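You operate a simulated robot arm through the tools that you are given. There is no shell and no other tool.

Carry out the task below with a simulated robot arm. There is one attempt and no reset: what you move stays moved.

Task
Roll the lint off the black jumper under the green towel.
Fine: towel aside on the shelf first; roller back in its spot, towel back on the jumper. Set down upright: lint roller. What is to be rubbed or washed off counts as gone when no trace of it is left.

It is judged by the outcome, as a careful person would: the job done as asked, and still so three seconds after it is handed in. It fails if anything else is knocked over, pushed out of place, dropped, spilled or broken. Flat cloth is picked up by pressing the open fingertips on it (5 to 10 N) and closing them slowly along it; thin cloth reads only 2 to 8 mm in the jaws.

Robot
A 6-joint arm with a three-finger gripper, fixed in place. Base frame: the origin is on the floor under the middle of its stand, x ahead of it, y to its left, z up. Readings come in mm, degrees, newtons and seconds.
It reaches about 1213 mm from its shoulder. Its first joint turns from -166.0 to 166.0 degrees. Payload 4.89 kg.
The tool frame sits at the grasp point between the pads (the TCP): z along the fingers, y along the line on which they close. The tips reach 30 mm beyond it. The gripper opens to 164 mm; its body begins 125 mm behind the TCP.
Orientation is told as [roll, pitch, yaw] about the base's x, y, z axes, in that order, counted from this pose: with the fingers straight down and closing along the base's y, the tool's x points along the base's -x, its y along +y and its z along -z.

Tools
- The arm moves only by the tool nudge_tool. Its argument "steps" is a list that holds one entry, the list of rows, each a list of 6 numbers: the shift along the base's x, y, z in units of 300 mm (1.0 is 300 mm), then the turn, a rotation vector about the base's x, y, z in units of 45 degrees (1.0 is 45 degrees). In form: [[[x, y, z, rx, ry, rz], ...]]. A call has 1 to 20 rows; each row is the pose to reach, as a shift and turn from the pose commanded when the call began. "jaw" is the finger opening in mm, from 0 to 164, set as the call begins (left out, the last holds). A call with a number of a shift or a turn outside -1 to 1 is refused whole. A row lasts 0.2 s, in which the tool goes at most 50 mm and 8.6 degrees; a call with a longer step from one row to the next is refused whole, and so is a gripper value outside its range. Where a pose cannot be reached the arm comes as near as it can. A force on the tool above 40 N (or 10 N above the force at the start of the call, whichever is more), or a blocked arm, ends the call early, and 0.2 s more pass. The fingers move at their own pace (about 108 mm/s each) and stop on an object; they squeeze with about 27 N. The grip force told is the motor's: it shows also when the fingers shut on nothing. Time passes only in rows, and 0.2 s behind the last, so rows that repeat a pose let the fingers close. It gives the time, the measured TCP pose, the force on the tool (base axes), the opening and the grip force at its end, in the units of the frame above (readings bear some noise), with the torque about the TCP (base axes, N m) and any sound that the robot's microphone picked up.
- Cameras (640 x 400 px; columns grow to the right, rows downward): "scene" is fixed at [220.4, 651.4, 1778.3]; the picture's right is [-0.82, -0.58, 0.00], its down [-0.25, 0.35, -0.90] and it looks along [0.52, -0.74, -0.43] (base axes); focal length 374 px, centre (320, 200). "wrist" rides on the gripper at [76, -2, -152] in the tool frame; the picture's right is [0.02, 1.00, 0.00], its down [-0.88, 0.02, -0.47] and it looks along [-0.47, 0.01, 0.88] (tool axes); focal length 247 px, centre (320, 200). There is no depth. A picture from a camera that has moved, and an enlarged one, comes with that camera's place and axes in the base frame and with its lens.
- camera(camera): a new picture of that camera. No time passes.
- raise_lower(by): moves the trunk up (or, below 0, down) by that many mm; the arm rides with it, the base frame stays. It gives what a move gives, with no picture.
- inspect(camera, box): a new picture of the part [left, top, right, bottom] of that camera's present view, enlarged. No time passes.
- job_done(): hands the job in; it is judged then, once.

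Places have to be worked out from the pictures, the camera data and where the tool is seen. Open the gripper and draw the arm clear of the work before you hand the job in, unless the task says otherwise.

The tools are called after "Request:" by a JSON object that holds its "method" and its "body". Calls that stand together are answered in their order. nudge_tool: Moves the arm, as the interface text tells. Its arguments: {"type":"object","properties":{"steps":{"type":"array","items":{"type":"array","items":{"type":"array","items":{"type":"number"}}}},"jaw":{"type":"number"}},"required":["steps"]} The other tools are called the same way: raise_lower (by) moves the trunk up or down; camera (camera) takes a picture; inspect (camera, box) takes an enlarged picture of a part of a camera's view; job_done () hands the job in.

At the start:

```text
time_s: 0.0
position: [694.8, 44.0, 1375.3]
orientation: [0.0, 0.0, 0.1]
ft_force: [0.9, 0.4, -0.6]
torque: [-0.01, 0.0, -0.03]
width: 163.8
grasp_force: 0.0
trunk travel left (down, up): [-175.0, 215.0]
```

scene: 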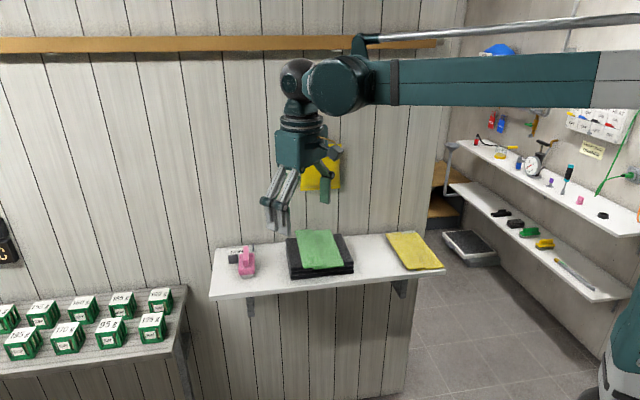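
wrist: 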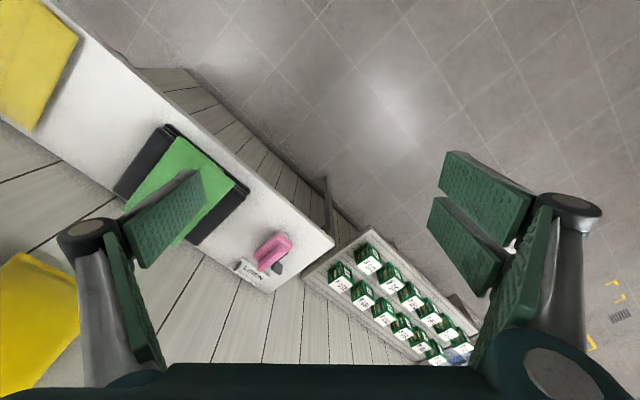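

I see a shelf with a pink lint roller, a black jumper with a green towel on it, and a yellow cloth. I look closer before moving.

Request:
{"method": "inspect", "body": {"camera": "scene", "box": [200, 210, 460, 320]}}

Request:
{"method": "inspect", "body": {"camera": "wrist", "box": [0, 0, 360, 300]}}

Request:
{"method": "inspect", "body": {"camera": "scene", "box": [210, 230, 300, 290]}}

```text
2.46 times, centred on (330, 265) of scene
camera zoom: at [220.4, 651.4, 1778.3], right [-0.82, -0.58, 0.0], down [-0.25, 0.35, -0.9], along [0.52, -0.74, -0.43], focal length 921 px, centre (295, 40)
```

zoom: 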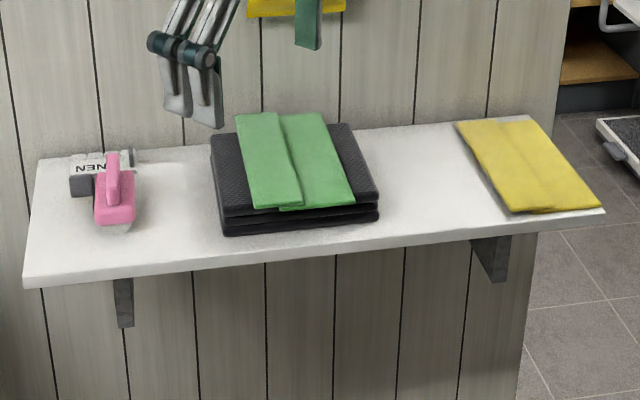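

```text
1.33 times, centred on (180, 150) of wrist
camera zoom: at [616.9, 41.4, 1529.2], right [-0.02, 1.0, 0.0], down [0.88, 0.02, 0.47], along [0.47, 0.01, -0.88], focal length 329 px, centre (507, 267)
```

zoom: 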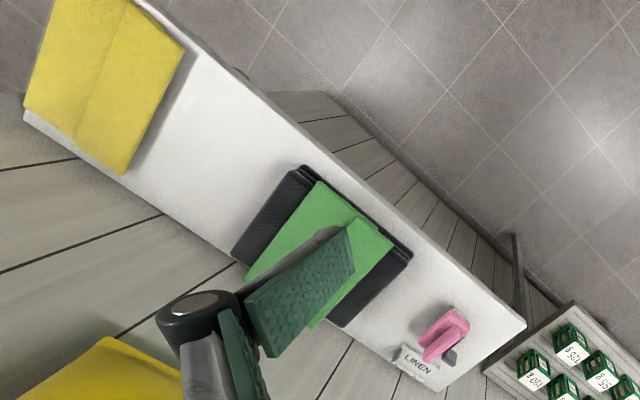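

```text
6.67 times, centred on (255, 260) of scene
camera zoom: at [220.4, 651.4, 1778.3], right [-0.82, -0.58, 0.0], down [-0.25, 0.35, -0.9], along [0.52, -0.74, -0.43], focal length 2494 px, centre (753, -200)
```

zoom: 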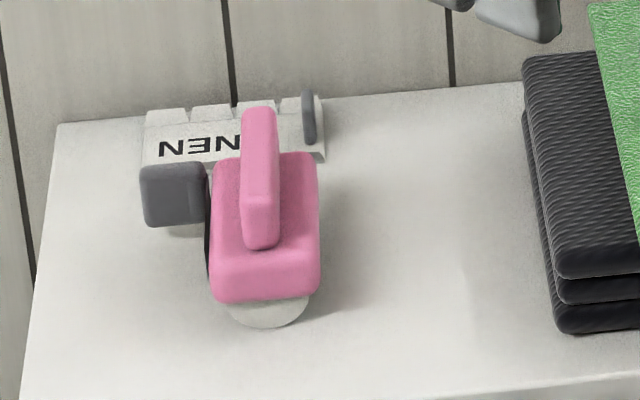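

The two views put the shelf top at about z 990, running diagonally with its front edge from about (1041, 88) to (487, -498). The roller is near (1031, -73) and the jumper near (864, -259). I turn the gripper to line up with the shelf and move so the wrist camera looks at the jumper.

Request:
{"method": "nudge_tool", "body": {"steps": [[[0.02, -0.098, 0, 0, 0, -0.162], [0.04, -0.196, 0, 0, 0, -0.323], [0.06, -0.293, 0, 0, 0, -0.485], [0.08, -0.391, 0, 0, 0, -0.646], [0.1, -0.489, 0, 0, 0, -0.808], [0.12, -0.587, 0, 0, 0, -0.969], [0.12, -0.587, 0, 0, 0, -0.969]]]}}

Request:
{"method": "camera", "body": {"camera": "wrist"}}

Request:
{"method": "camera", "body": {"camera": "scene"}}

```text
time_s: 1.6
position: [729.6, -134.0, 1375.9]
orientation: [0.0, -0.1, -43.7]
ft_force: [0.2, -0.8, -0.1]
torque: [0.05, 0.02, -0.02]
width: 164.0
grasp_force: 0.2
trunk travel left (down, up): [-175.0, 215.0]
```

```text
taken
camera wrist: at [672.1, -83.0, 1530.0], right [0.67, 0.74, 0.0], down [0.65, -0.59, 0.47], along [0.35, -0.32, -0.88], focal length 247 px, centre (320, 200)
```

wrist: 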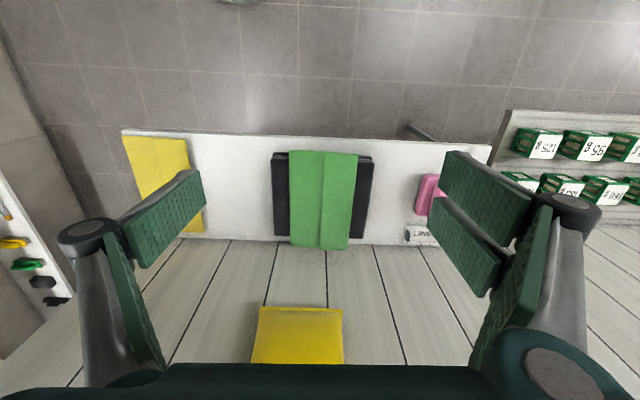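

```text
taken
```

scene: 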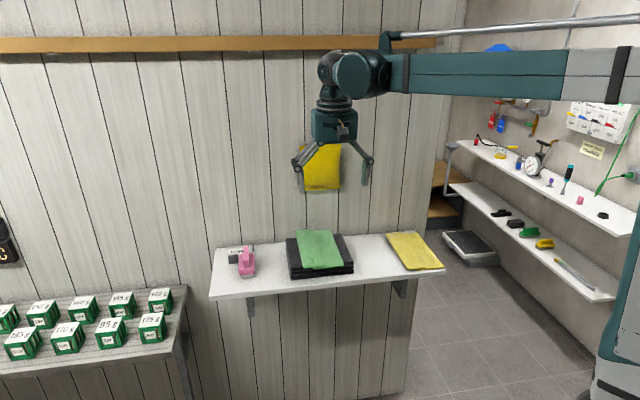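

The shelf runs at exactly 45 degrees, with its top near z 998. I enlarge the wrist view to see the jumper, the towel and the roller.

Request:
{"method": "inspect", "body": {"camera": "wrist", "box": [230, 120, 500, 290]}}

Request:
{"method": "inspect", "body": {"camera": "wrist", "box": [390, 150, 460, 260]}}

Request:
{"method": "inspect", "body": {"camera": "scene", "box": [270, 120, 460, 300]}}

```text
2.35 times, centred on (365, 205) of wrist
camera zoom: at [672.1, -83.0, 1530.0], right [0.67, 0.74, 0.0], down [0.65, -0.59, 0.47], along [0.35, -0.32, -0.88], focal length 581 px, centre (214, 188)
```

zoom: 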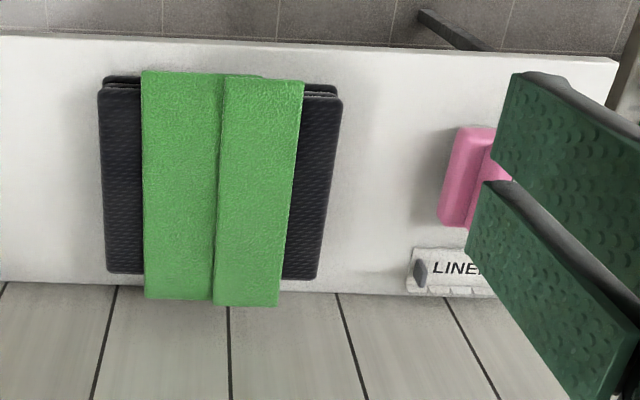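

```text
3.64 times, centred on (425, 205) of wrist
camera zoom: at [672.1, -83.0, 1530.0], right [0.67, 0.74, 0.0], down [0.65, -0.59, 0.47], along [0.35, -0.32, -0.88], focal length 898 px, centre (-62, 182)
```

zoom: 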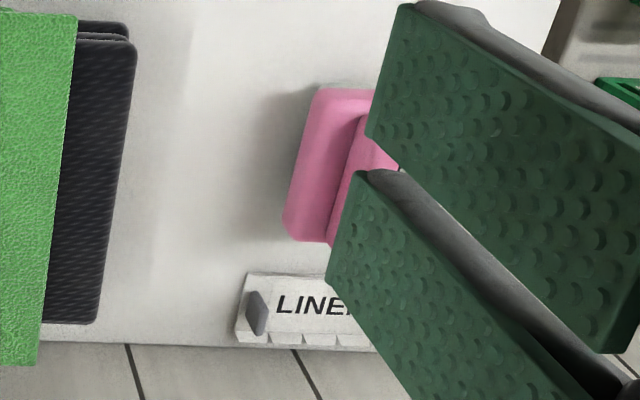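

```text
2.22 times, centred on (365, 210) of scene
camera zoom: at [220.4, 651.4, 1778.3], right [-0.82, -0.58, 0.0], down [-0.25, 0.35, -0.9], along [0.52, -0.74, -0.43], focal length 831 px, centre (220, 178)
```

zoom: 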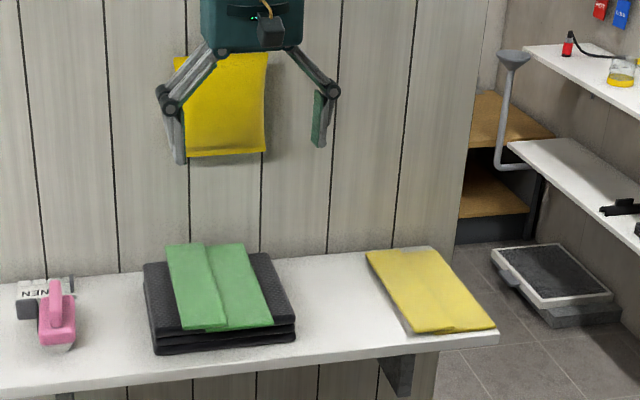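

The towel is folded on the jumper, and its far edge overhangs toward the wall. The roller is partly hidden by the fingers, so I move to look down at it between them.

Request:
{"method": "nudge_tool", "body": {"steps": [[[0.1, 0.07, -0.06, 0, 0, -0.01], [0.22, 0.14, -0.13, 0, 0, -0.02], [0.34, 0.22, -0.2, 0, 0, -0.03], [0.46, 0.3, -0.27, 0, 0, -0.03], [0.58, 0.38, -0.34, 0, 0, -0.03], [0.68, 0.45, -0.4, 0, 0, -0.03], [0.713, 0.48, -0.423, 0, 0, -0.03], [0.713, 0.48, -0.423, 0, 0, -0.03]]]}}

Request:
{"method": "camera", "body": {"camera": "wrist"}}

Request:
{"method": "inspect", "body": {"camera": "wrist", "box": [220, 100, 440, 280]}}

```text
time_s: 3.4
position: [942.9, 11.2, 1246.4]
orientation: [0.0, 0.0, -44.9]
ft_force: [0.4, 1.2, -0.1]
torque: [-0.03, 0.12, -0.01]
width: 163.9
grasp_force: 0.0
trunk travel left (down, up): [-175.0, 215.0]
```

```text
taken
camera wrist: at [886.6, 64.6, 1400.8], right [0.69, 0.72, 0.0], down [0.64, -0.61, 0.47], along [0.34, -0.33, -0.88], focal length 247 px, centre (320, 200)
```

wrist: 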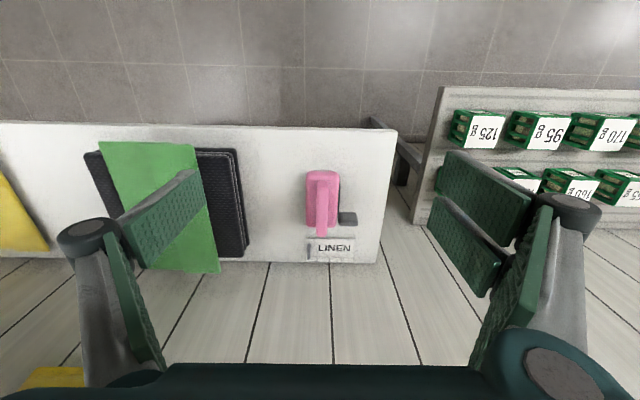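

```text
2.22 times, centred on (330, 190) of wrist
camera zoom: at [886.6, 64.6, 1400.8], right [0.69, 0.72, 0.0], down [0.64, -0.61, 0.47], along [0.34, -0.33, -0.88], focal length 549 px, centre (298, 222)
```

zoom: 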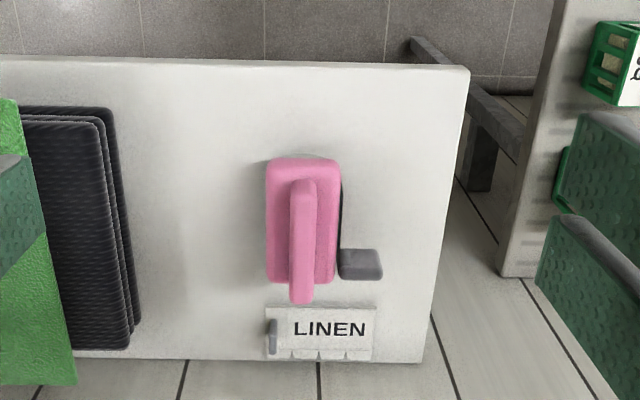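

The roller has a pink body, p 654 to 706 and q 728 to 832 in shelf coordinates, with a ridge handle on top. Next I look at the towel up close, since it has to be moved first.

Request:
{"method": "nudge_tool", "body": {"steps": [[[-0.1, -0.1, 0, 0, 0, 0], [-0.2, -0.2, 0, 0, 0, 0], [-0.3, -0.3, 0, 0, 0, 0], [-0.4, -0.4, 0, 0, 0, 0], [-0.5, -0.5, 0, 0, 0, 0], [-0.58, -0.582, 0, 0, 0, 0], [-0.58, -0.582, 0, 0, 0, 0]]]}}

Request:
{"method": "camera", "body": {"camera": "wrist"}}

Request:
{"method": "inspect", "body": {"camera": "wrist", "box": [200, 100, 440, 280]}}

```text
time_s: 5.0
position: [770.2, -165.8, 1250.3]
orientation: [0.0, 0.0, -44.9]
ft_force: [-0.2, 0.9, 0.5]
torque: [0.0, -0.09, -0.02]
width: 164.2
grasp_force: 0.1
trunk travel left (down, up): [-175.0, 215.0]
```

```text
taken
camera wrist: at [714.3, -113.5, 1404.1], right [0.69, 0.72, 0.0], down [0.64, -0.61, 0.47], along [0.34, -0.33, -0.88], focal length 247 px, centre (320, 200)
```

wrist: 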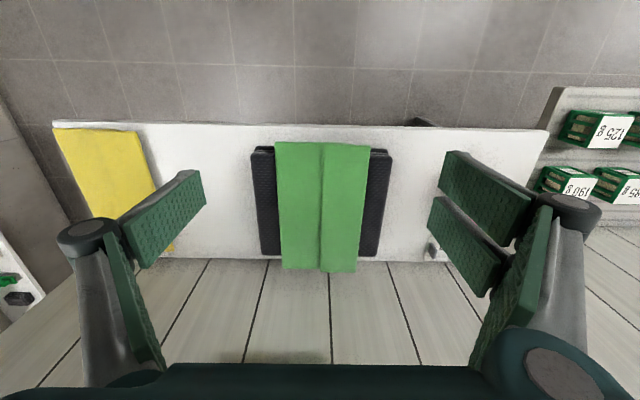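

```text
2.22 times, centred on (320, 190) of wrist
camera zoom: at [714.3, -113.5, 1404.1], right [0.69, 0.72, 0.0], down [0.64, -0.61, 0.47], along [0.34, -0.33, -0.88], focal length 549 px, centre (320, 222)
```

zoom: 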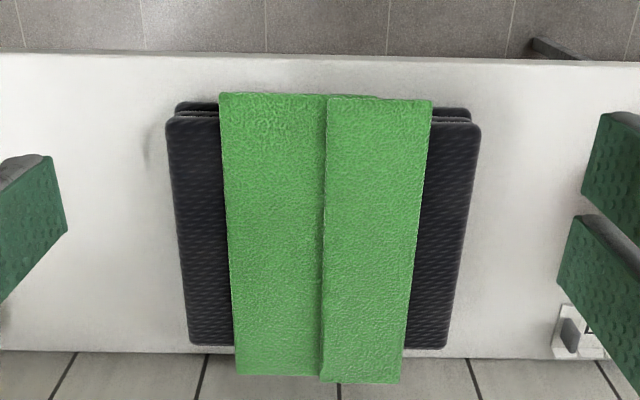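

The towel spans about p 361 to 502 and q 684 to 927, with its centre fold at p 431. I bring the gripper over its centre, above the cloth, with the fingers narrowed to 80 mm so both tips land on the towel.

Request:
{"method": "nudge_tool", "body": {"steps": [[[0.085, -0.085, -0.05, 0, 0, 0], [0.17, -0.17, -0.12, 0, 0, 0], [0.255, -0.255, -0.2, 0, 0, 0], [0.344, -0.339, -0.28, 0, 0, 0], [0.344, -0.339, -0.36, 0, 0, 0], [0.344, -0.339, -0.44, 0, 0, 0], [0.344, -0.339, -0.467, 0, 0, 0], [0.344, -0.339, -0.467, 0, 0, 0]]], "jaw": 80}}

Request:
{"method": "camera", "body": {"camera": "wrist"}}

Request:
{"method": "inspect", "body": {"camera": "scene", "box": [200, 130, 460, 320]}}

```text
time_s: 6.8
position: [875.2, -265.8, 1107.7]
orientation: [0.1, 0.1, -45.0]
ft_force: [0.2, 0.3, 0.6]
torque: [0.0, 0.01, -0.02]
width: 80.0
grasp_force: 0.1
trunk travel left (down, up): [-175.0, 215.0]
```

```text
taken
camera wrist: at [817.8, -211.9, 1262.2], right [0.69, 0.72, 0.0], down [0.64, -0.61, 0.47], along [0.34, -0.33, -0.88], focal length 247 px, centre (320, 200)
```

wrist: 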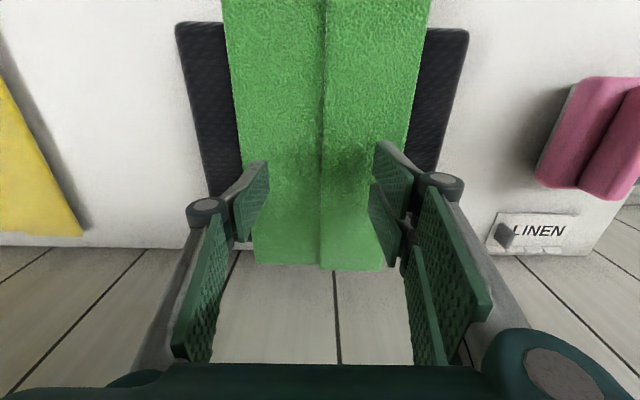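

```text
2.11 times, centred on (330, 225) of scene
camera zoom: at [220.4, 651.4, 1778.3], right [-0.82, -0.58, 0.0], down [-0.25, 0.35, -0.9], along [0.52, -0.74, -0.43], focal length 788 px, centre (299, 147)
```

zoom: 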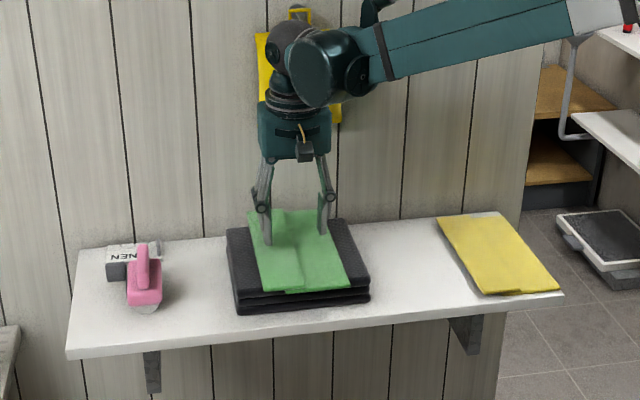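

The tips hover just above the towel's centre. I descend in small steps and watch the force.

Request:
{"method": "nudge_tool", "body": {"steps": [[[0, 0, -0.03, 0, 0, 0], [0, 0, -0.06, 0, 0, 0], [0, 0, -0.075, 0, 0, 0]]]}}

```text
time_s: 7.6
position: [873.5, -265.9, 1084.8]
orientation: [0.0, 0.0, -45.0]
ft_force: [0.3, 0.6, -0.5]
torque: [0.01, -0.01, 0.03]
width: 80.0
grasp_force: 0.1
trunk travel left (down, up): [-175.0, 215.0]
```

No contact yet, so I go down another 4 mm.

Request:
{"method": "nudge_tool", "body": {"steps": [[[0, 0, -0.007, 0, 0, 0], [0, 0, -0.0133, 0, 0, 0]]]}}

```text
time_s: 8.2
position: [872.6, -265.7, 1080.7]
orientation: [0.1, 0.0, -44.9]
ft_force: [-0.9, -0.2, 0.2]
torque: [-0.02, 0.0, -0.04]
width: 79.9
grasp_force: 0.1
trunk travel left (down, up): [-175.0, 215.0]
```

Still free. I go down another 3 mm and then check.

Request:
{"method": "nudge_tool", "body": {"steps": [[[0, 0, -0.005, 0, 0, 0], [0, 0, -0.01, 0, 0, 0]]]}}

Request:
{"method": "camera", "body": {"camera": "wrist"}}

```text
time_s: 8.8
position: [872.6, -265.0, 1079.3]
orientation: [0.0, 0.0, -44.9]
ft_force: [0.1, -0.5, 0.3]
torque: [-0.02, -0.01, 0.04]
width: 80.1
grasp_force: 0.1
trunk travel left (down, up): [-175.0, 215.0]
```

```text
taken
camera wrist: at [817.2, -212.2, 1232.7], right [0.69, 0.72, 0.0], down [0.64, -0.61, 0.47], along [0.34, -0.33, -0.88], focal length 247 px, centre (320, 200)
```

wrist: 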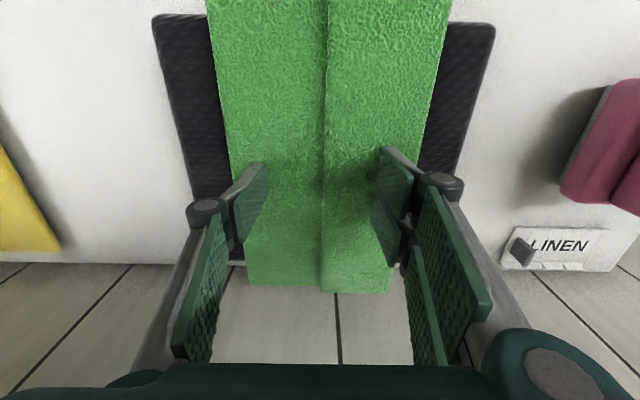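

No force yet and the tips are near the cloth. I continue down 3 mm at a time.

Request:
{"method": "nudge_tool", "body": {"steps": [[[0, 0, -0.005, 0, 0, 0], [0, 0, -0.01, 0, 0, 0]]]}}

```text
time_s: 9.4
position: [872.8, -266.1, 1077.9]
orientation: [0.1, 0.0, -44.9]
ft_force: [1.5, -0.2, 20.4]
torque: [0.32, -0.26, -0.05]
width: 81.7
grasp_force: 1.6
trunk travel left (down, up): [-175.0, 215.0]
```

Contact reads 20 N, which is too firm. I back off about 0.9 mm to get into the 5 to 10 N range.

Request:
{"method": "nudge_tool", "body": {"steps": [[[0, 0, 0.003, 0, 0, 0]]]}}

```text
time_s: 9.8
position: [872.0, -265.9, 1077.6]
orientation: [-0.1, -0.2, -44.9]
ft_force: [4.3, -3.3, 17.5]
torque: [0.26, -0.49, -0.07]
width: 79.2
grasp_force: 0.2
trunk travel left (down, up): [-175.0, 215.0]
```

It still reads 17.5 N, so I ease up another 1 mm.

Request:
{"method": "nudge_tool", "body": {"steps": [[[0, 0, 0.0035, 0, 0, 0]]]}}

```text
time_s: 10.2
position: [872.3, -265.5, 1077.4]
orientation: [0.1, -0.1, -44.9]
ft_force: [-2.5, 0.3, 8.7]
torque: [0.09, 0.04, 0.01]
width: 79.3
grasp_force: 0.0
trunk travel left (down, up): [-175.0, 215.0]
```

At 8.7 N I start closing slowly along the cloth.

Request:
{"method": "nudge_tool", "body": {"steps": [[[0, 0, 0, 0, 0, 0]]], "jaw": 70}}

```text
time_s: 10.6
position: [872.4, -265.2, 1078.2]
orientation: [0.0, 0.0, -44.9]
ft_force: [-0.7, -0.3, 16.3]
torque: [0.08, 0.01, 0.0]
width: 70.7
grasp_force: 0.7
trunk travel left (down, up): [-175.0, 215.0]
```

Force rose to 16 N as the fingers closed. I raise slightly while closing a bit more.

Request:
{"method": "nudge_tool", "body": {"steps": [[[0, 0, 0.003, 0, 0, 0], [0, 0, 0.003, 0, 0, 0]]], "jaw": 62}}

```text
time_s: 11.2
position: [872.5, -264.9, 1078.5]
orientation: [0.0, 0.1, -44.9]
ft_force: [-4.5, -4.2, 8.1]
torque: [-0.1, -0.05, -0.06]
width: 69.5
grasp_force: 27.0
trunk travel left (down, up): [-175.0, 215.0]
```

The jaws are held at 69.5 mm with full grip force. I look at what is between them.

Request:
{"method": "camera", "body": {"camera": "wrist"}}

Request:
{"method": "inspect", "body": {"camera": "wrist", "box": [180, 80, 480, 300]}}

Request:
{"method": "inspect", "body": {"camera": "scene", "box": [270, 200, 380, 290]}}

```text
taken
camera wrist: at [816.9, -212.3, 1232.5], right [0.69, 0.72, 0.0], down [0.64, -0.61, 0.47], along [0.34, -0.33, -0.88], focal length 247 px, centre (320, 200)
```

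wrist: 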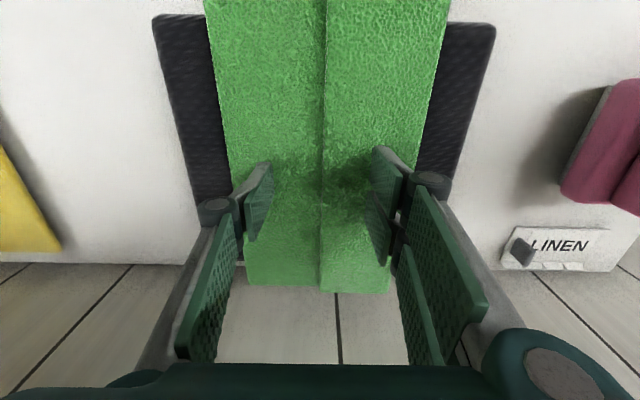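

```text
1.82 times, centred on (330, 190) of wrist
camera zoom: at [816.9, -212.3, 1232.5], right [0.69, 0.72, 0.0], down [0.64, -0.61, 0.47], along [0.34, -0.33, -0.88], focal length 449 px, centre (302, 218)
```

zoom: 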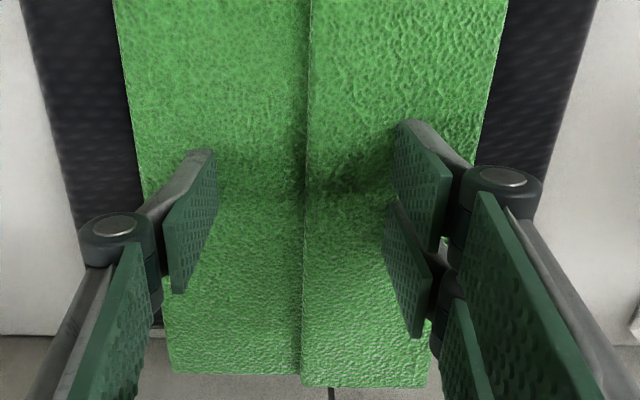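

```text
4.44 times, centred on (325, 245) of scene
camera zoom: at [220.4, 651.4, 1778.3], right [-0.82, -0.58, 0.0], down [-0.25, 0.35, -0.9], along [0.52, -0.74, -0.43], focal length 1663 px, centre (298, 0)
```

zoom: 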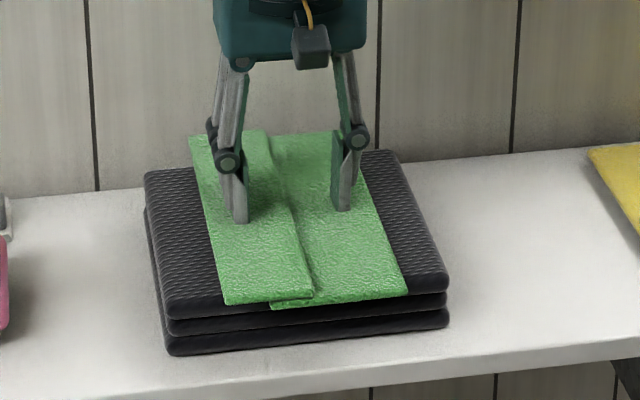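

The fingers seem to be sticking on the cloth. I ease the press a little and let the closing continue.

Request:
{"method": "nudge_tool", "body": {"steps": [[[0, 0, 0.002, 0, 0, 0], [0, 0, 0.002, 0, 0, 0]]], "jaw": 60}}

```text
time_s: 11.8
position: [873.0, -264.4, 1078.5]
orientation: [0.0, -0.1, -45.0]
ft_force: [-1.4, 0.2, 0.3]
torque: [0.01, 0.06, 0.0]
width: 69.6
grasp_force: 26.8
trunk travel left (down, up): [-175.0, 215.0]
```

The press is now zero but the jaws still hold 69.6 mm, so the cloth between them is resisting. I lift 6 mm to see whether the towel follows.

Request:
{"method": "nudge_tool", "body": {"steps": [[[0, 0, 0.01, 0, 0, 0], [0, 0, 0.02, 0, 0, 0]]], "jaw": 60}}

Request:
{"method": "inspect", "body": {"camera": "scene", "box": [270, 200, 380, 290]}}

Request:
{"method": "inspect", "body": {"camera": "wrist", "box": [180, 80, 480, 300]}}

```text
time_s: 12.4
position: [874.0, -265.2, 1084.4]
orientation: [0.0, 0.0, -44.9]
ft_force: [0.3, -0.2, -0.5]
torque: [0.02, 0.01, 0.02]
width: 69.5
grasp_force: 26.7
trunk travel left (down, up): [-175.0, 215.0]
```

```text
4.44 times, centred on (325, 245) of scene
camera zoom: at [220.4, 651.4, 1778.3], right [-0.82, -0.58, 0.0], down [-0.25, 0.35, -0.9], along [0.52, -0.74, -0.43], focal length 1663 px, centre (298, 0)
```

zoom: 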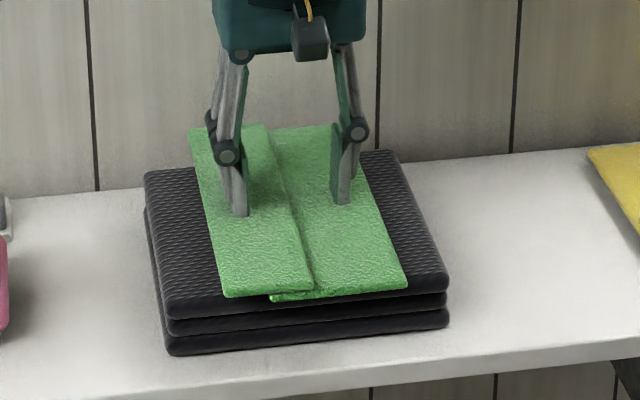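

```text
1.82 times, centred on (330, 190) of wrist
camera zoom: at [817.7, -212.6, 1238.6], right [0.69, 0.72, 0.0], down [0.64, -0.61, 0.47], along [0.34, -0.33, -0.88], focal length 449 px, centre (302, 218)
```

zoom: 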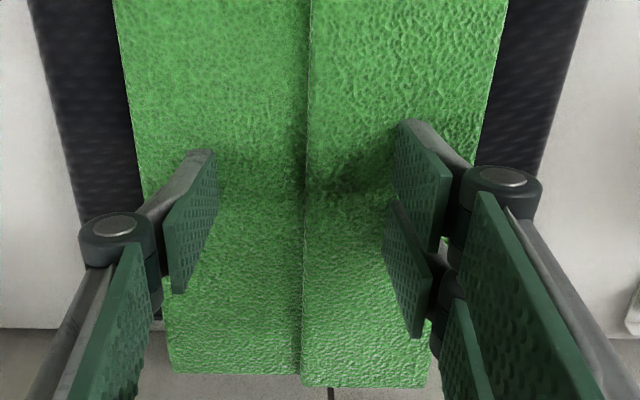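

The towel lifted flat with the fingers, so it is held. I raise it clear of the jumper and carry it to the free gap between the yellow cloth (edge at p 139) and the jumper (edge at p 321), aiming for p 230.

Request:
{"method": "nudge_tool", "body": {"steps": [[[0, 0, 0.05, 0, 0, 0], [0, 0, 0.1, 0, 0, 0], [0, 0, 0.15, 0, 0, 0], [0, 0, 0.2, 0, 0, 0], [0, 0, 0.2, 0, 0, 0]]], "jaw": 60}}

Request:
{"method": "camera", "body": {"camera": "wrist"}}

Request:
{"method": "inspect", "body": {"camera": "scene", "box": [200, 160, 460, 320]}}

```text
time_s: 13.6
position: [875.1, -266.1, 1146.5]
orientation: [0.0, 0.0, -45.0]
ft_force: [0.9, -0.3, -1.6]
torque: [-0.01, -0.06, 0.0]
width: 69.4
grasp_force: 26.8
trunk travel left (down, up): [-175.0, 215.0]
```

```text
taken
camera wrist: at [818.6, -212.6, 1299.7], right [0.69, 0.72, 0.0], down [0.64, -0.61, 0.47], along [0.34, -0.33, -0.88], focal length 247 px, centre (320, 200)
```

wrist: 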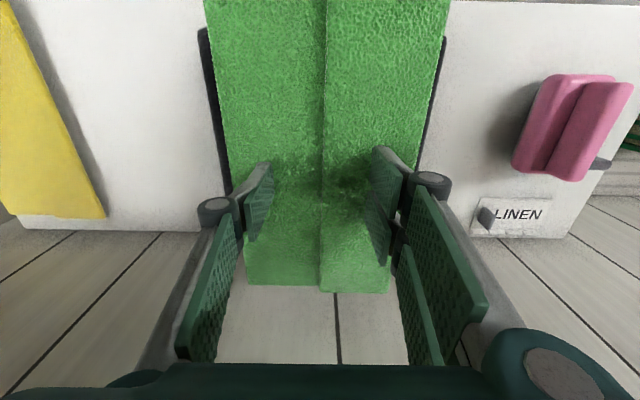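

```text
2.46 times, centred on (330, 240) of scene
camera zoom: at [220.4, 651.4, 1778.3], right [-0.82, -0.58, 0.0], down [-0.25, 0.35, -0.9], along [0.52, -0.74, -0.43], focal length 921 px, centre (295, 102)
```

zoom: 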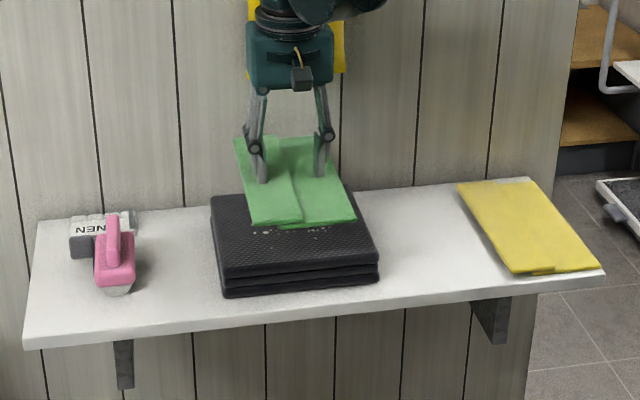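

Lint shows on the jumper under the towel. I carry the towel 200 mm along the shelf to p 230, then begin lowering.

Request:
{"method": "nudge_tool", "body": {"steps": [[[-0.07, -0.07, 0, 0, 0, 0], [-0.14, -0.14, 0, 0, 0, 0], [-0.21, -0.21, 0, 0, 0, 0], [-0.28, -0.28, 0, 0, 0, 0], [-0.35, -0.35, 0, 0, 0, 0], [-0.42, -0.42, 0, 0, 0, 0], [-0.471, -0.471, 0, 0, 0, 0], [-0.471, -0.471, -0.05, 0, 0, 0], [-0.471, -0.471, -0.1, 0, 0, 0], [-0.471, -0.471, -0.15, 0, 0, 0], [-0.471, -0.471, -0.2, 0, 0, 0], [-0.471, -0.471, -0.25, 0, 0, 0], [-0.471, -0.471, -0.28, 0, 0, 0], [-0.471, -0.471, -0.28, 0, 0, 0]]], "jaw": 60}}

Request:
{"method": "camera", "body": {"camera": "wrist"}}

Request:
{"method": "inspect", "body": {"camera": "scene", "box": [200, 160, 460, 320]}}

```text
time_s: 16.6
position: [731.3, -406.2, 1061.5]
orientation: [-0.1, 0.0, -45.0]
ft_force: [0.4, 0.4, -0.7]
torque: [-0.01, 0.0, 0.0]
width: 69.4
grasp_force: 27.2
trunk travel left (down, up): [-175.0, 215.0]
```

```text
taken
camera wrist: at [676.0, -353.1, 1215.0], right [0.69, 0.72, 0.0], down [0.64, -0.61, 0.47], along [0.34, -0.33, -0.88], focal length 247 px, centre (320, 200)
```

wrist: 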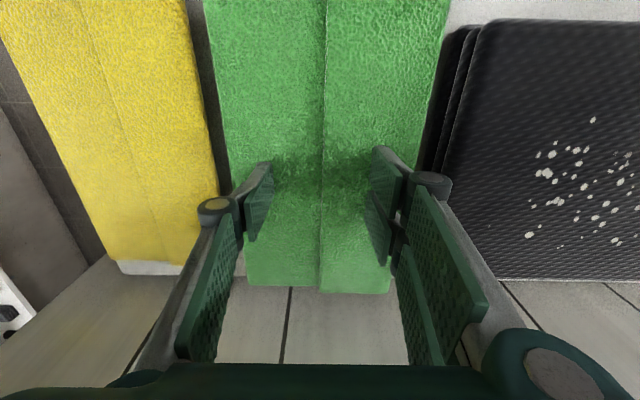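

```text
2.46 times, centred on (330, 240) of scene
camera zoom: at [220.4, 651.4, 1778.3], right [-0.82, -0.58, 0.0], down [-0.25, 0.35, -0.9], along [0.52, -0.74, -0.43], focal length 921 px, centre (295, 102)
```

zoom: 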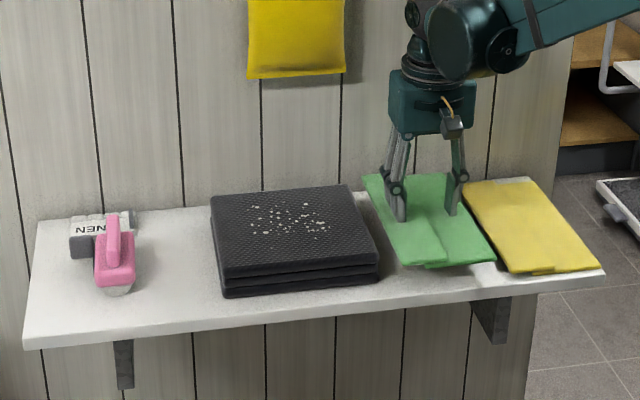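

The towel hangs between the yellow cloth and the jumper with about 15 to 20 mm on each side. I lower it the last 25 mm or so in careful steps.

Request:
{"method": "nudge_tool", "body": {"steps": [[[0, 0, -0.025, 0, 0, 0], [0, 0, -0.05, 0, 0, 0], [0, 0, -0.06, 0, 0, 0], [0, 0, -0.06, 0, 0, 0]]]}}

```text
time_s: 17.6
position: [731.2, -406.7, 1042.6]
orientation: [0.0, 0.0, -44.9]
ft_force: [0.3, 0.6, -0.7]
torque: [-0.04, 0.0, -0.01]
width: 69.3
grasp_force: 27.2
trunk travel left (down, up): [-175.0, 215.0]
```

No contact yet, so I go down 5 mm more.

Request:
{"method": "nudge_tool", "body": {"steps": [[[0, 0, -0.008, 0, 0, 0], [0, 0, -0.0165, 0, 0, 0]]]}}

```text
time_s: 18.2
position: [730.6, -407.4, 1038.6]
orientation: [0.1, 0.0, -44.9]
ft_force: [-0.7, 0.6, -1.2]
torque: [-0.02, -0.01, -0.04]
width: 69.3
grasp_force: 27.2
trunk travel left (down, up): [-175.0, 215.0]
```

Still free, so I go down another 3 mm.

Request:
{"method": "nudge_tool", "body": {"steps": [[[0, 0, -0.005, 0, 0, 0], [0, 0, -0.01, 0, 0, 0]]]}}

```text
time_s: 18.8
position: [731.4, -407.1, 1036.1]
orientation: [0.0, -0.1, -44.8]
ft_force: [0.3, 0.0, -0.6]
torque: [0.03, -0.01, 0.01]
width: 69.3
grasp_force: 27.1
trunk travel left (down, up): [-175.0, 215.0]
```

Down another 3 mm.

Request:
{"method": "nudge_tool", "body": {"steps": [[[0, 0, -0.005, 0, 0, 0], [0, 0, -0.01, 0, 0, 0]]]}}

Request:
{"method": "inspect", "body": {"camera": "scene", "box": [330, 200, 460, 300]}}

```text
time_s: 19.4
position: [730.8, -406.4, 1034.2]
orientation: [0.0, 0.0, -44.9]
ft_force: [0.3, -0.3, -1.3]
torque: [-0.02, 0.01, 0.01]
width: 69.4
grasp_force: 26.6
trunk travel left (down, up): [-175.0, 215.0]
```

```text
4.00 times, centred on (395, 250) of scene
camera zoom: at [220.4, 651.4, 1778.3], right [-0.82, -0.58, 0.0], down [-0.25, 0.35, -0.9], along [0.52, -0.74, -0.43], focal length 1497 px, centre (20, 0)
```

zoom: 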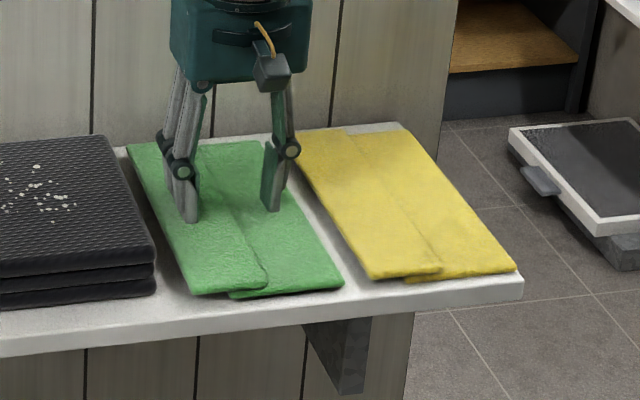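

The towel looks almost down. I continue in small steps until there is contact.

Request:
{"method": "nudge_tool", "body": {"steps": [[[0, 0, -0.004, 0, 0, 0], [0, 0, -0.008, 0, 0, 0]]]}}

```text
time_s: 20.0
position: [730.8, -406.2, 1030.2]
orientation: [-0.1, 0.1, -44.9]
ft_force: [0.6, 0.7, -0.6]
torque: [-0.01, -0.01, 0.01]
width: 69.6
grasp_force: 26.8
trunk travel left (down, up): [-175.0, 215.0]
```

Down another 2.4 mm.

Request:
{"method": "nudge_tool", "body": {"steps": [[[0, 0, -0.004, 0, 0, 0], [0, 0, -0.008, 0, 0, 0]]]}}

```text
time_s: 20.6
position: [732.2, -406.9, 1029.5]
orientation: [0.0, -0.1, -45.0]
ft_force: [10.6, -6.2, 24.2]
torque: [0.17, 0.04, -0.14]
width: 69.5
grasp_force: 26.8
trunk travel left (down, up): [-175.0, 215.0]
```

Contact: the towel is down. I relieve the pressure slightly and open the fingers by 10 mm to release it.

Request:
{"method": "nudge_tool", "body": {"steps": [[[0, 0, 0.003, 0, 0, 0]]]}}

Request:
{"method": "nudge_tool", "body": {"steps": [[[0, 0, 0.002, 0, 0, 0], [0, 0, 0.002, 0, 0, 0], [0, 0, 0.003, 0, 0, 0]]], "jaw": 84}}

```text
time_s: 21.0
position: [730.4, -406.3, 1027.4]
orientation: [0.0, -0.1, -45.0]
ft_force: [10.1, -5.1, 18.6]
torque: [-0.3, -0.69, 0.02]
width: 69.3
grasp_force: 27.0
trunk travel left (down, up): [-175.0, 215.0]
```

```text
time_s: 21.8
position: [731.9, -407.8, 1030.0]
orientation: [0.0, 0.1, -44.9]
ft_force: [-0.6, 0.2, -0.4]
torque: [0.03, 0.01, -0.01]
width: 84.2
grasp_force: 0.0
trunk travel left (down, up): [-175.0, 215.0]
```

Released with no force. I lift straight up and check that the towel stays.

Request:
{"method": "nudge_tool", "body": {"steps": [[[0, 0, 0.02, 0, 0, 0], [0, 0, 0.06, 0, 0, 0], [0, 0, 0.13, 0, 0, 0], [0, 0, 0.25, 0, 0, 0], [0, 0, 0.4, 0, 0, 0], [0, 0, 0.5, 0, 0, 0], [0, 0, 0.5, 0, 0, 0]]]}}

Request:
{"method": "camera", "body": {"camera": "wrist"}}

Request:
{"method": "inspect", "body": {"camera": "scene", "box": [200, 160, 460, 320]}}

```text
time_s: 23.4
position: [732.0, -404.6, 1181.0]
orientation: [0.1, -0.1, -44.8]
ft_force: [-0.2, 0.6, 1.1]
torque: [-0.01, -0.08, 0.02]
width: 84.0
grasp_force: 0.1
trunk travel left (down, up): [-175.0, 215.0]
```

```text
taken
camera wrist: at [675.6, -352.5, 1335.2], right [0.69, 0.72, 0.0], down [0.64, -0.61, 0.47], along [0.34, -0.33, -0.88], focal length 247 px, centre (320, 200)
```

wrist: 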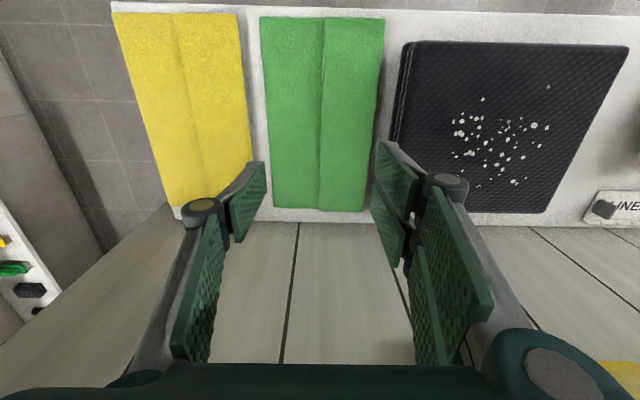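

```text
2.46 times, centred on (330, 240) of scene
camera zoom: at [220.4, 651.4, 1778.3], right [-0.82, -0.58, 0.0], down [-0.25, 0.35, -0.9], along [0.52, -0.74, -0.43], focal length 921 px, centre (295, 102)
```

zoom: 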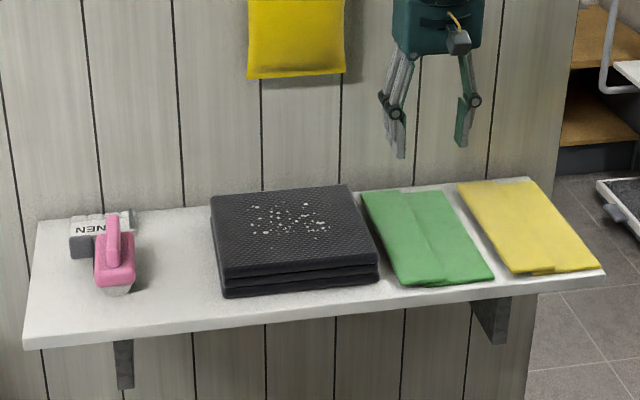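

The towel lies flat in the gap. Next I view the jumper from above to map the lint.

Request:
{"method": "nudge_tool", "body": {"steps": [[[0.03, 0.11, 0.05, 0, 0, 0], [0.08, 0.24, 0.1, 0, 0, 0], [0.13, 0.37, 0.1, 0, 0, 0], [0.18, 0.5, 0.1, 0, 0, 0], [0.23, 0.63, 0.1, 0, 0, 0], [0.26, 0.7, 0.1, 0, 0, 0], [0.26, 0.7, 0.1, 0, 0, 0]]]}}

Request:
{"method": "camera", "body": {"camera": "wrist"}}

Request:
{"method": "inspect", "body": {"camera": "wrist", "box": [200, 60, 460, 240]}}

Request:
{"method": "inspect", "body": {"camera": "scene", "box": [280, 225, 360, 285]}}

```text
time_s: 25.0
position: [809.7, -197.4, 1209.0]
orientation: [0.0, 0.0, -44.9]
ft_force: [-0.3, 1.0, 0.3]
torque: [-0.02, 0.01, 0.0]
width: 84.0
grasp_force: 0.1
trunk travel left (down, up): [-175.0, 215.0]
```

```text
taken
camera wrist: at [754.2, -144.0, 1362.6], right [0.69, 0.72, 0.0], down [0.64, -0.61, 0.47], along [0.34, -0.33, -0.88], focal length 247 px, centre (320, 200)
```

wrist: 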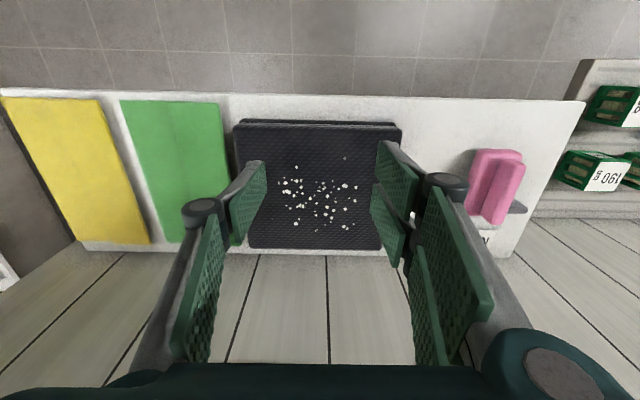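

```text
2.22 times, centred on (330, 150) of wrist
camera zoom: at [754.2, -144.0, 1362.6], right [0.69, 0.72, 0.0], down [0.64, -0.61, 0.47], along [0.34, -0.33, -0.88], focal length 549 px, centre (298, 311)
```

zoom: 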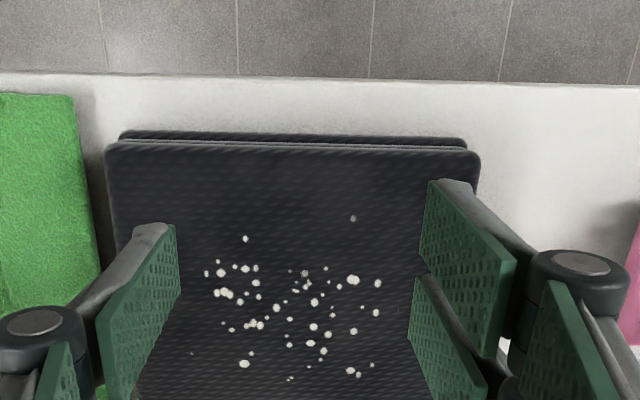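

```text
6.67 times, centred on (320, 255) of scene
camera zoom: at [220.4, 651.4, 1778.3], right [-0.82, -0.58, 0.0], down [-0.25, 0.35, -0.9], along [0.52, -0.74, -0.43], focal length 2494 px, centre (320, -167)
```

zoom: 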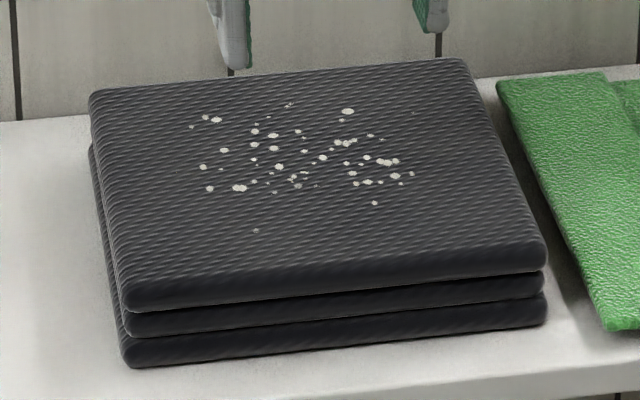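

The lint covers about p 362 to 488 and q 742 to 862. Next I look at the roller from a low angle by tilting the wrist forward about 30 degrees in front of the shelf.

Request:
{"method": "nudge_tool", "body": {"steps": [[[0.047, 0.098, -0.0, -0.059, -0.059, 0], [0.093, 0.195, -0.0, -0.118, -0.118, 0], [0.14, 0.293, -0.05, -0.177, -0.177, 0], [0.187, 0.39, -0.1, -0.236, -0.236, 0], [0.233, 0.488, -0.16, -0.295, -0.295, 0], [0.28, 0.585, -0.22, -0.354, -0.354, 0], [0.327, 0.683, -0.27, -0.413, -0.413, 0], [0.373, 0.78, -0.293, -0.471, -0.471, 0], [0.373, 0.78, -0.293, -0.471, -0.471, 0]]], "jaw": 120}}

Request:
{"method": "camera", "body": {"camera": "wrist"}}

Request:
{"method": "inspect", "body": {"camera": "wrist", "box": [240, 130, 400, 250]}}

```text
time_s: 27.0
position: [923.4, 37.7, 1121.6]
orientation: [-0.1, -30.0, -44.8]
ft_force: [0.9, 0.6, 0.9]
torque: [-0.05, 0.04, -0.03]
width: 120.1
grasp_force: 0.1
trunk travel left (down, up): [-175.0, 215.0]
```

```text
taken
camera wrist: at [820.2, 137.7, 1216.8], right [0.69, 0.72, -0.01], down [0.39, -0.36, 0.85], along [0.61, -0.59, -0.53], focal length 247 px, centre (320, 200)
```

wrist: 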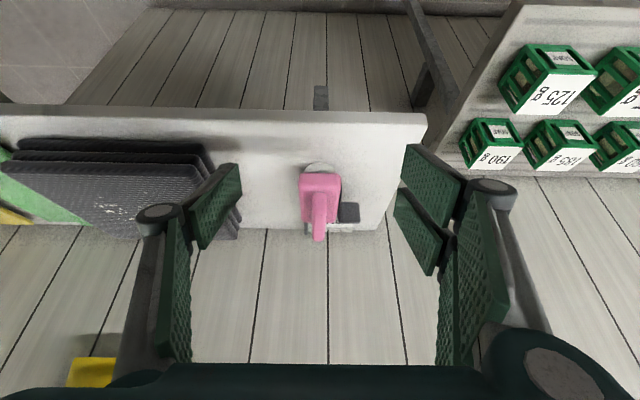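

```text
3.33 times, centred on (320, 190) of wrist
camera zoom: at [820.2, 137.7, 1216.8], right [0.69, 0.72, -0.01], down [0.39, -0.36, 0.85], along [0.61, -0.59, -0.53], focal length 823 px, centre (320, 233)
```

zoom: 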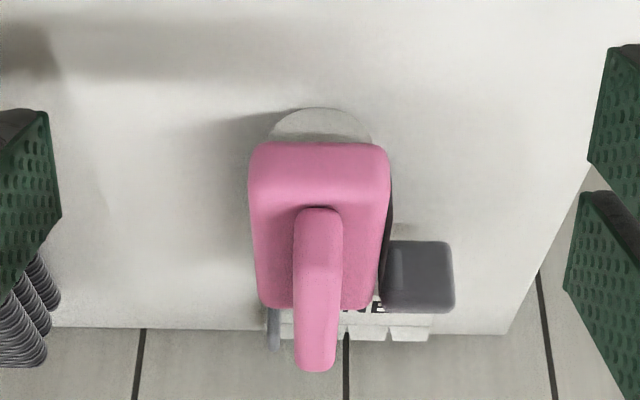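

The roller's white cylinder sits under the pink body with its axis along q, and the handle ridge on top runs from about z 1050 to 1076 and is about 16 mm wide. A grey block sits beside it at p 711 to 745, so I shift sideways to see how the two relate.

Request:
{"method": "nudge_tool", "body": {"steps": [[[0.08, 0.06, 0.02, 0, 0, 0], [0.16, 0.12, 0.04, 0, 0, 0], [0.24, 0.17, 0.05, 0, 0, 0], [0.3, 0.2, 0.05, 0, 0, 0], [0.3, 0.2, 0.05, 0, 0, 0]]], "jaw": 164}}

Request:
{"method": "camera", "body": {"camera": "wrist"}}

Request:
{"method": "inspect", "body": {"camera": "wrist", "box": [190, 120, 350, 240]}}

```text
time_s: 28.2
position: [1010.4, 96.2, 1136.5]
orientation: [0.1, -30.0, -44.9]
ft_force: [-0.9, -0.1, -0.7]
torque: [-0.03, 0.06, -0.03]
width: 163.8
grasp_force: 0.0
trunk travel left (down, up): [-175.0, 215.0]
```

```text
taken
camera wrist: at [908.1, 195.8, 1231.7], right [0.69, 0.72, -0.01], down [0.39, -0.36, 0.85], along [0.61, -0.59, -0.53], focal length 247 px, centre (320, 200)
```

wrist: 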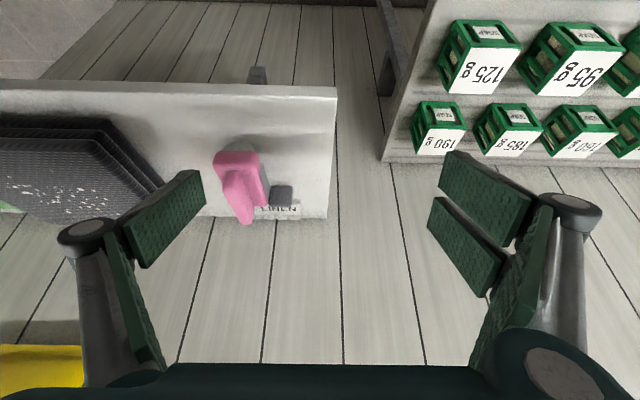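

```text
3.33 times, centred on (270, 180) of wrist
camera zoom: at [908.1, 195.8, 1231.7], right [0.69, 0.72, -0.01], down [0.39, -0.36, 0.85], along [0.61, -0.59, -0.53], focal length 823 px, centre (487, 267)
```

zoom: 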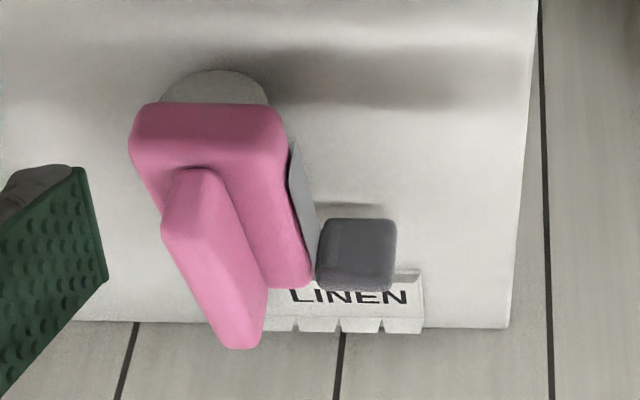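

The grey strip beside the body is the roll itself. It runs along q under the body, and the grey block and the LINEN piece are separate objects on the shelf. I return upright and hover over the handle at p 680, q 774.

Request:
{"method": "nudge_tool", "body": {"steps": [[[0.01, -0.09, 0.06, 0.09, 0.09, 0], [0.02, -0.18, 0.1, 0.18, 0.18, 0], [0.03, -0.27, 0.1, 0.27, 0.27, 0], [0.04, -0.36, 0.1, 0.36, 0.36, 0], [0.05, -0.45, 0.1, 0.43, 0.43, 0], [0.059, -0.542, 0.1, 0.471, 0.471, 0], [0.059, -0.542, 0.05, 0.471, 0.471, 0], [0.059, -0.542, 0.05, 0.471, 0.471, 0]]], "jaw": 70}}

Request:
{"method": "camera", "body": {"camera": "wrist"}}

Request:
{"method": "inspect", "body": {"camera": "wrist", "box": [200, 80, 440, 260]}}

Request:
{"method": "inspect", "body": {"camera": "scene", "box": [200, 180, 320, 300]}}

```text
time_s: 30.0
position: [1029.3, -66.5, 1152.0]
orientation: [0.0, 0.0, -44.9]
ft_force: [0.8, -0.6, -0.3]
torque: [0.08, 0.04, 0.04]
width: 70.2
grasp_force: 0.0
trunk travel left (down, up): [-175.0, 215.0]
```

```text
taken
camera wrist: at [972.9, -13.8, 1305.9], right [0.69, 0.72, 0.0], down [0.64, -0.61, 0.47], along [0.34, -0.33, -0.88], focal length 247 px, centre (320, 200)
```

wrist: 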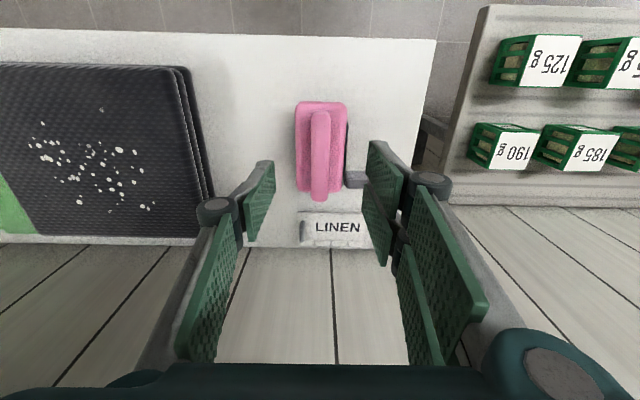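

```text
2.22 times, centred on (320, 170) of wrist
camera zoom: at [972.9, -13.8, 1305.9], right [0.69, 0.72, 0.0], down [0.64, -0.61, 0.47], along [0.34, -0.33, -0.88], focal length 549 px, centre (320, 267)
```

zoom: 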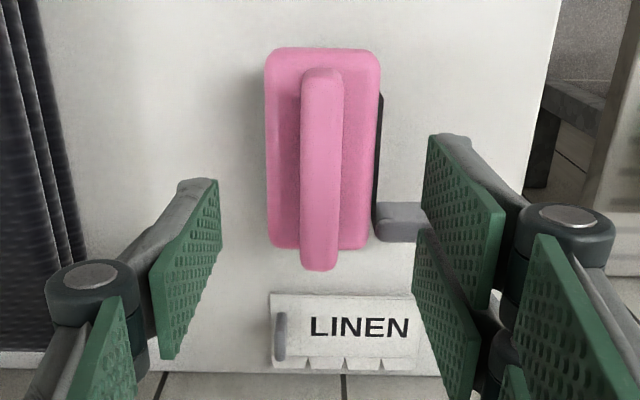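

```text
3.33 times, centred on (260, 240) of scene
camera zoom: at [220.4, 651.4, 1778.3], right [-0.82, -0.58, 0.0], down [-0.25, 0.35, -0.9], along [0.52, -0.74, -0.43], focal length 1247 px, centre (520, 67)
```

zoom: 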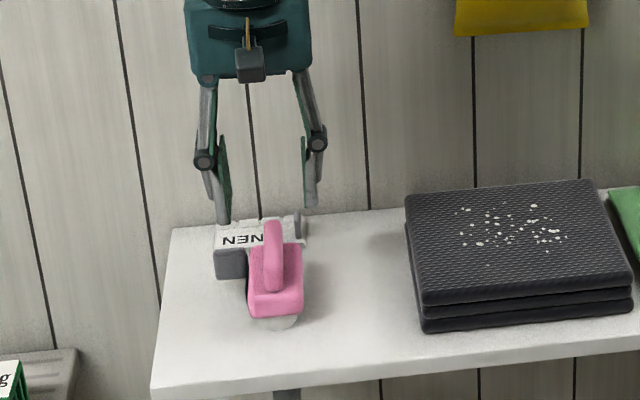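

The gripper is centred on the handle, whose top I place at about z 1077 and base at about 1053. I descend to a TCP of z 1090, which keeps the tips above the body.

Request:
{"method": "nudge_tool", "body": {"steps": [[[0, 0, -0.05, 0, 0, 0], [0, 0, -0.1, 0, 0, 0], [0, 0, -0.15, 0, 0, 0], [0, 0, -0.19, 0, 0, 0], [0, 0, -0.207, 0, 0, 0], [0, 0, -0.207, 0, 0, 0]]], "jaw": 60}}

Request:
{"method": "inspect", "body": {"camera": "wrist", "box": [200, 60, 440, 260]}}

Request:
{"method": "inspect", "body": {"camera": "scene", "box": [210, 200, 300, 290]}}

```text
time_s: 31.4
position: [1030.2, -65.6, 1088.9]
orientation: [-0.1, 0.0, -44.9]
ft_force: [0.7, 0.3, -0.7]
torque: [-0.01, 0.05, 0.01]
width: 59.9
grasp_force: 0.0
trunk travel left (down, up): [-175.0, 215.0]
```

```text
2.00 times, centred on (320, 160) of wrist
camera zoom: at [974.2, -12.1, 1242.8], right [0.69, 0.72, 0.0], down [0.64, -0.61, 0.47], along [0.34, -0.33, -0.88], focal length 494 px, centre (320, 280)
```

zoom: 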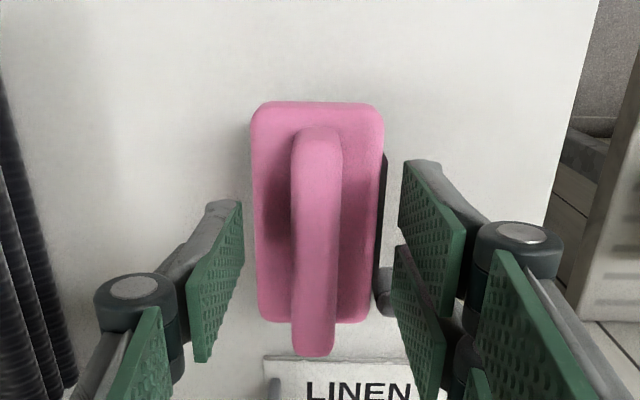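

```text
4.44 times, centred on (255, 245) of scene
camera zoom: at [220.4, 651.4, 1778.3], right [-0.82, -0.58, 0.0], down [-0.25, 0.35, -0.9], along [0.52, -0.74, -0.43], focal length 1663 px, centre (609, 0)
```

zoom: 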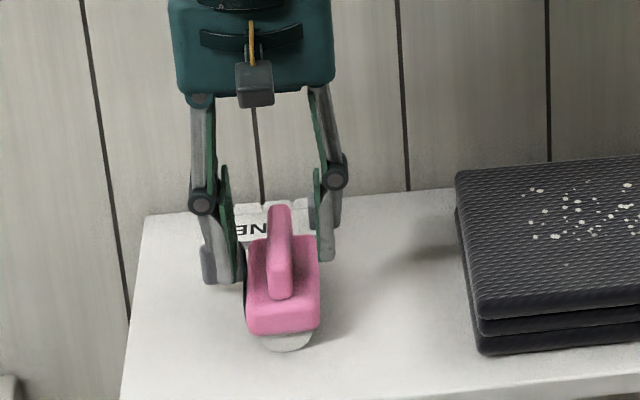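

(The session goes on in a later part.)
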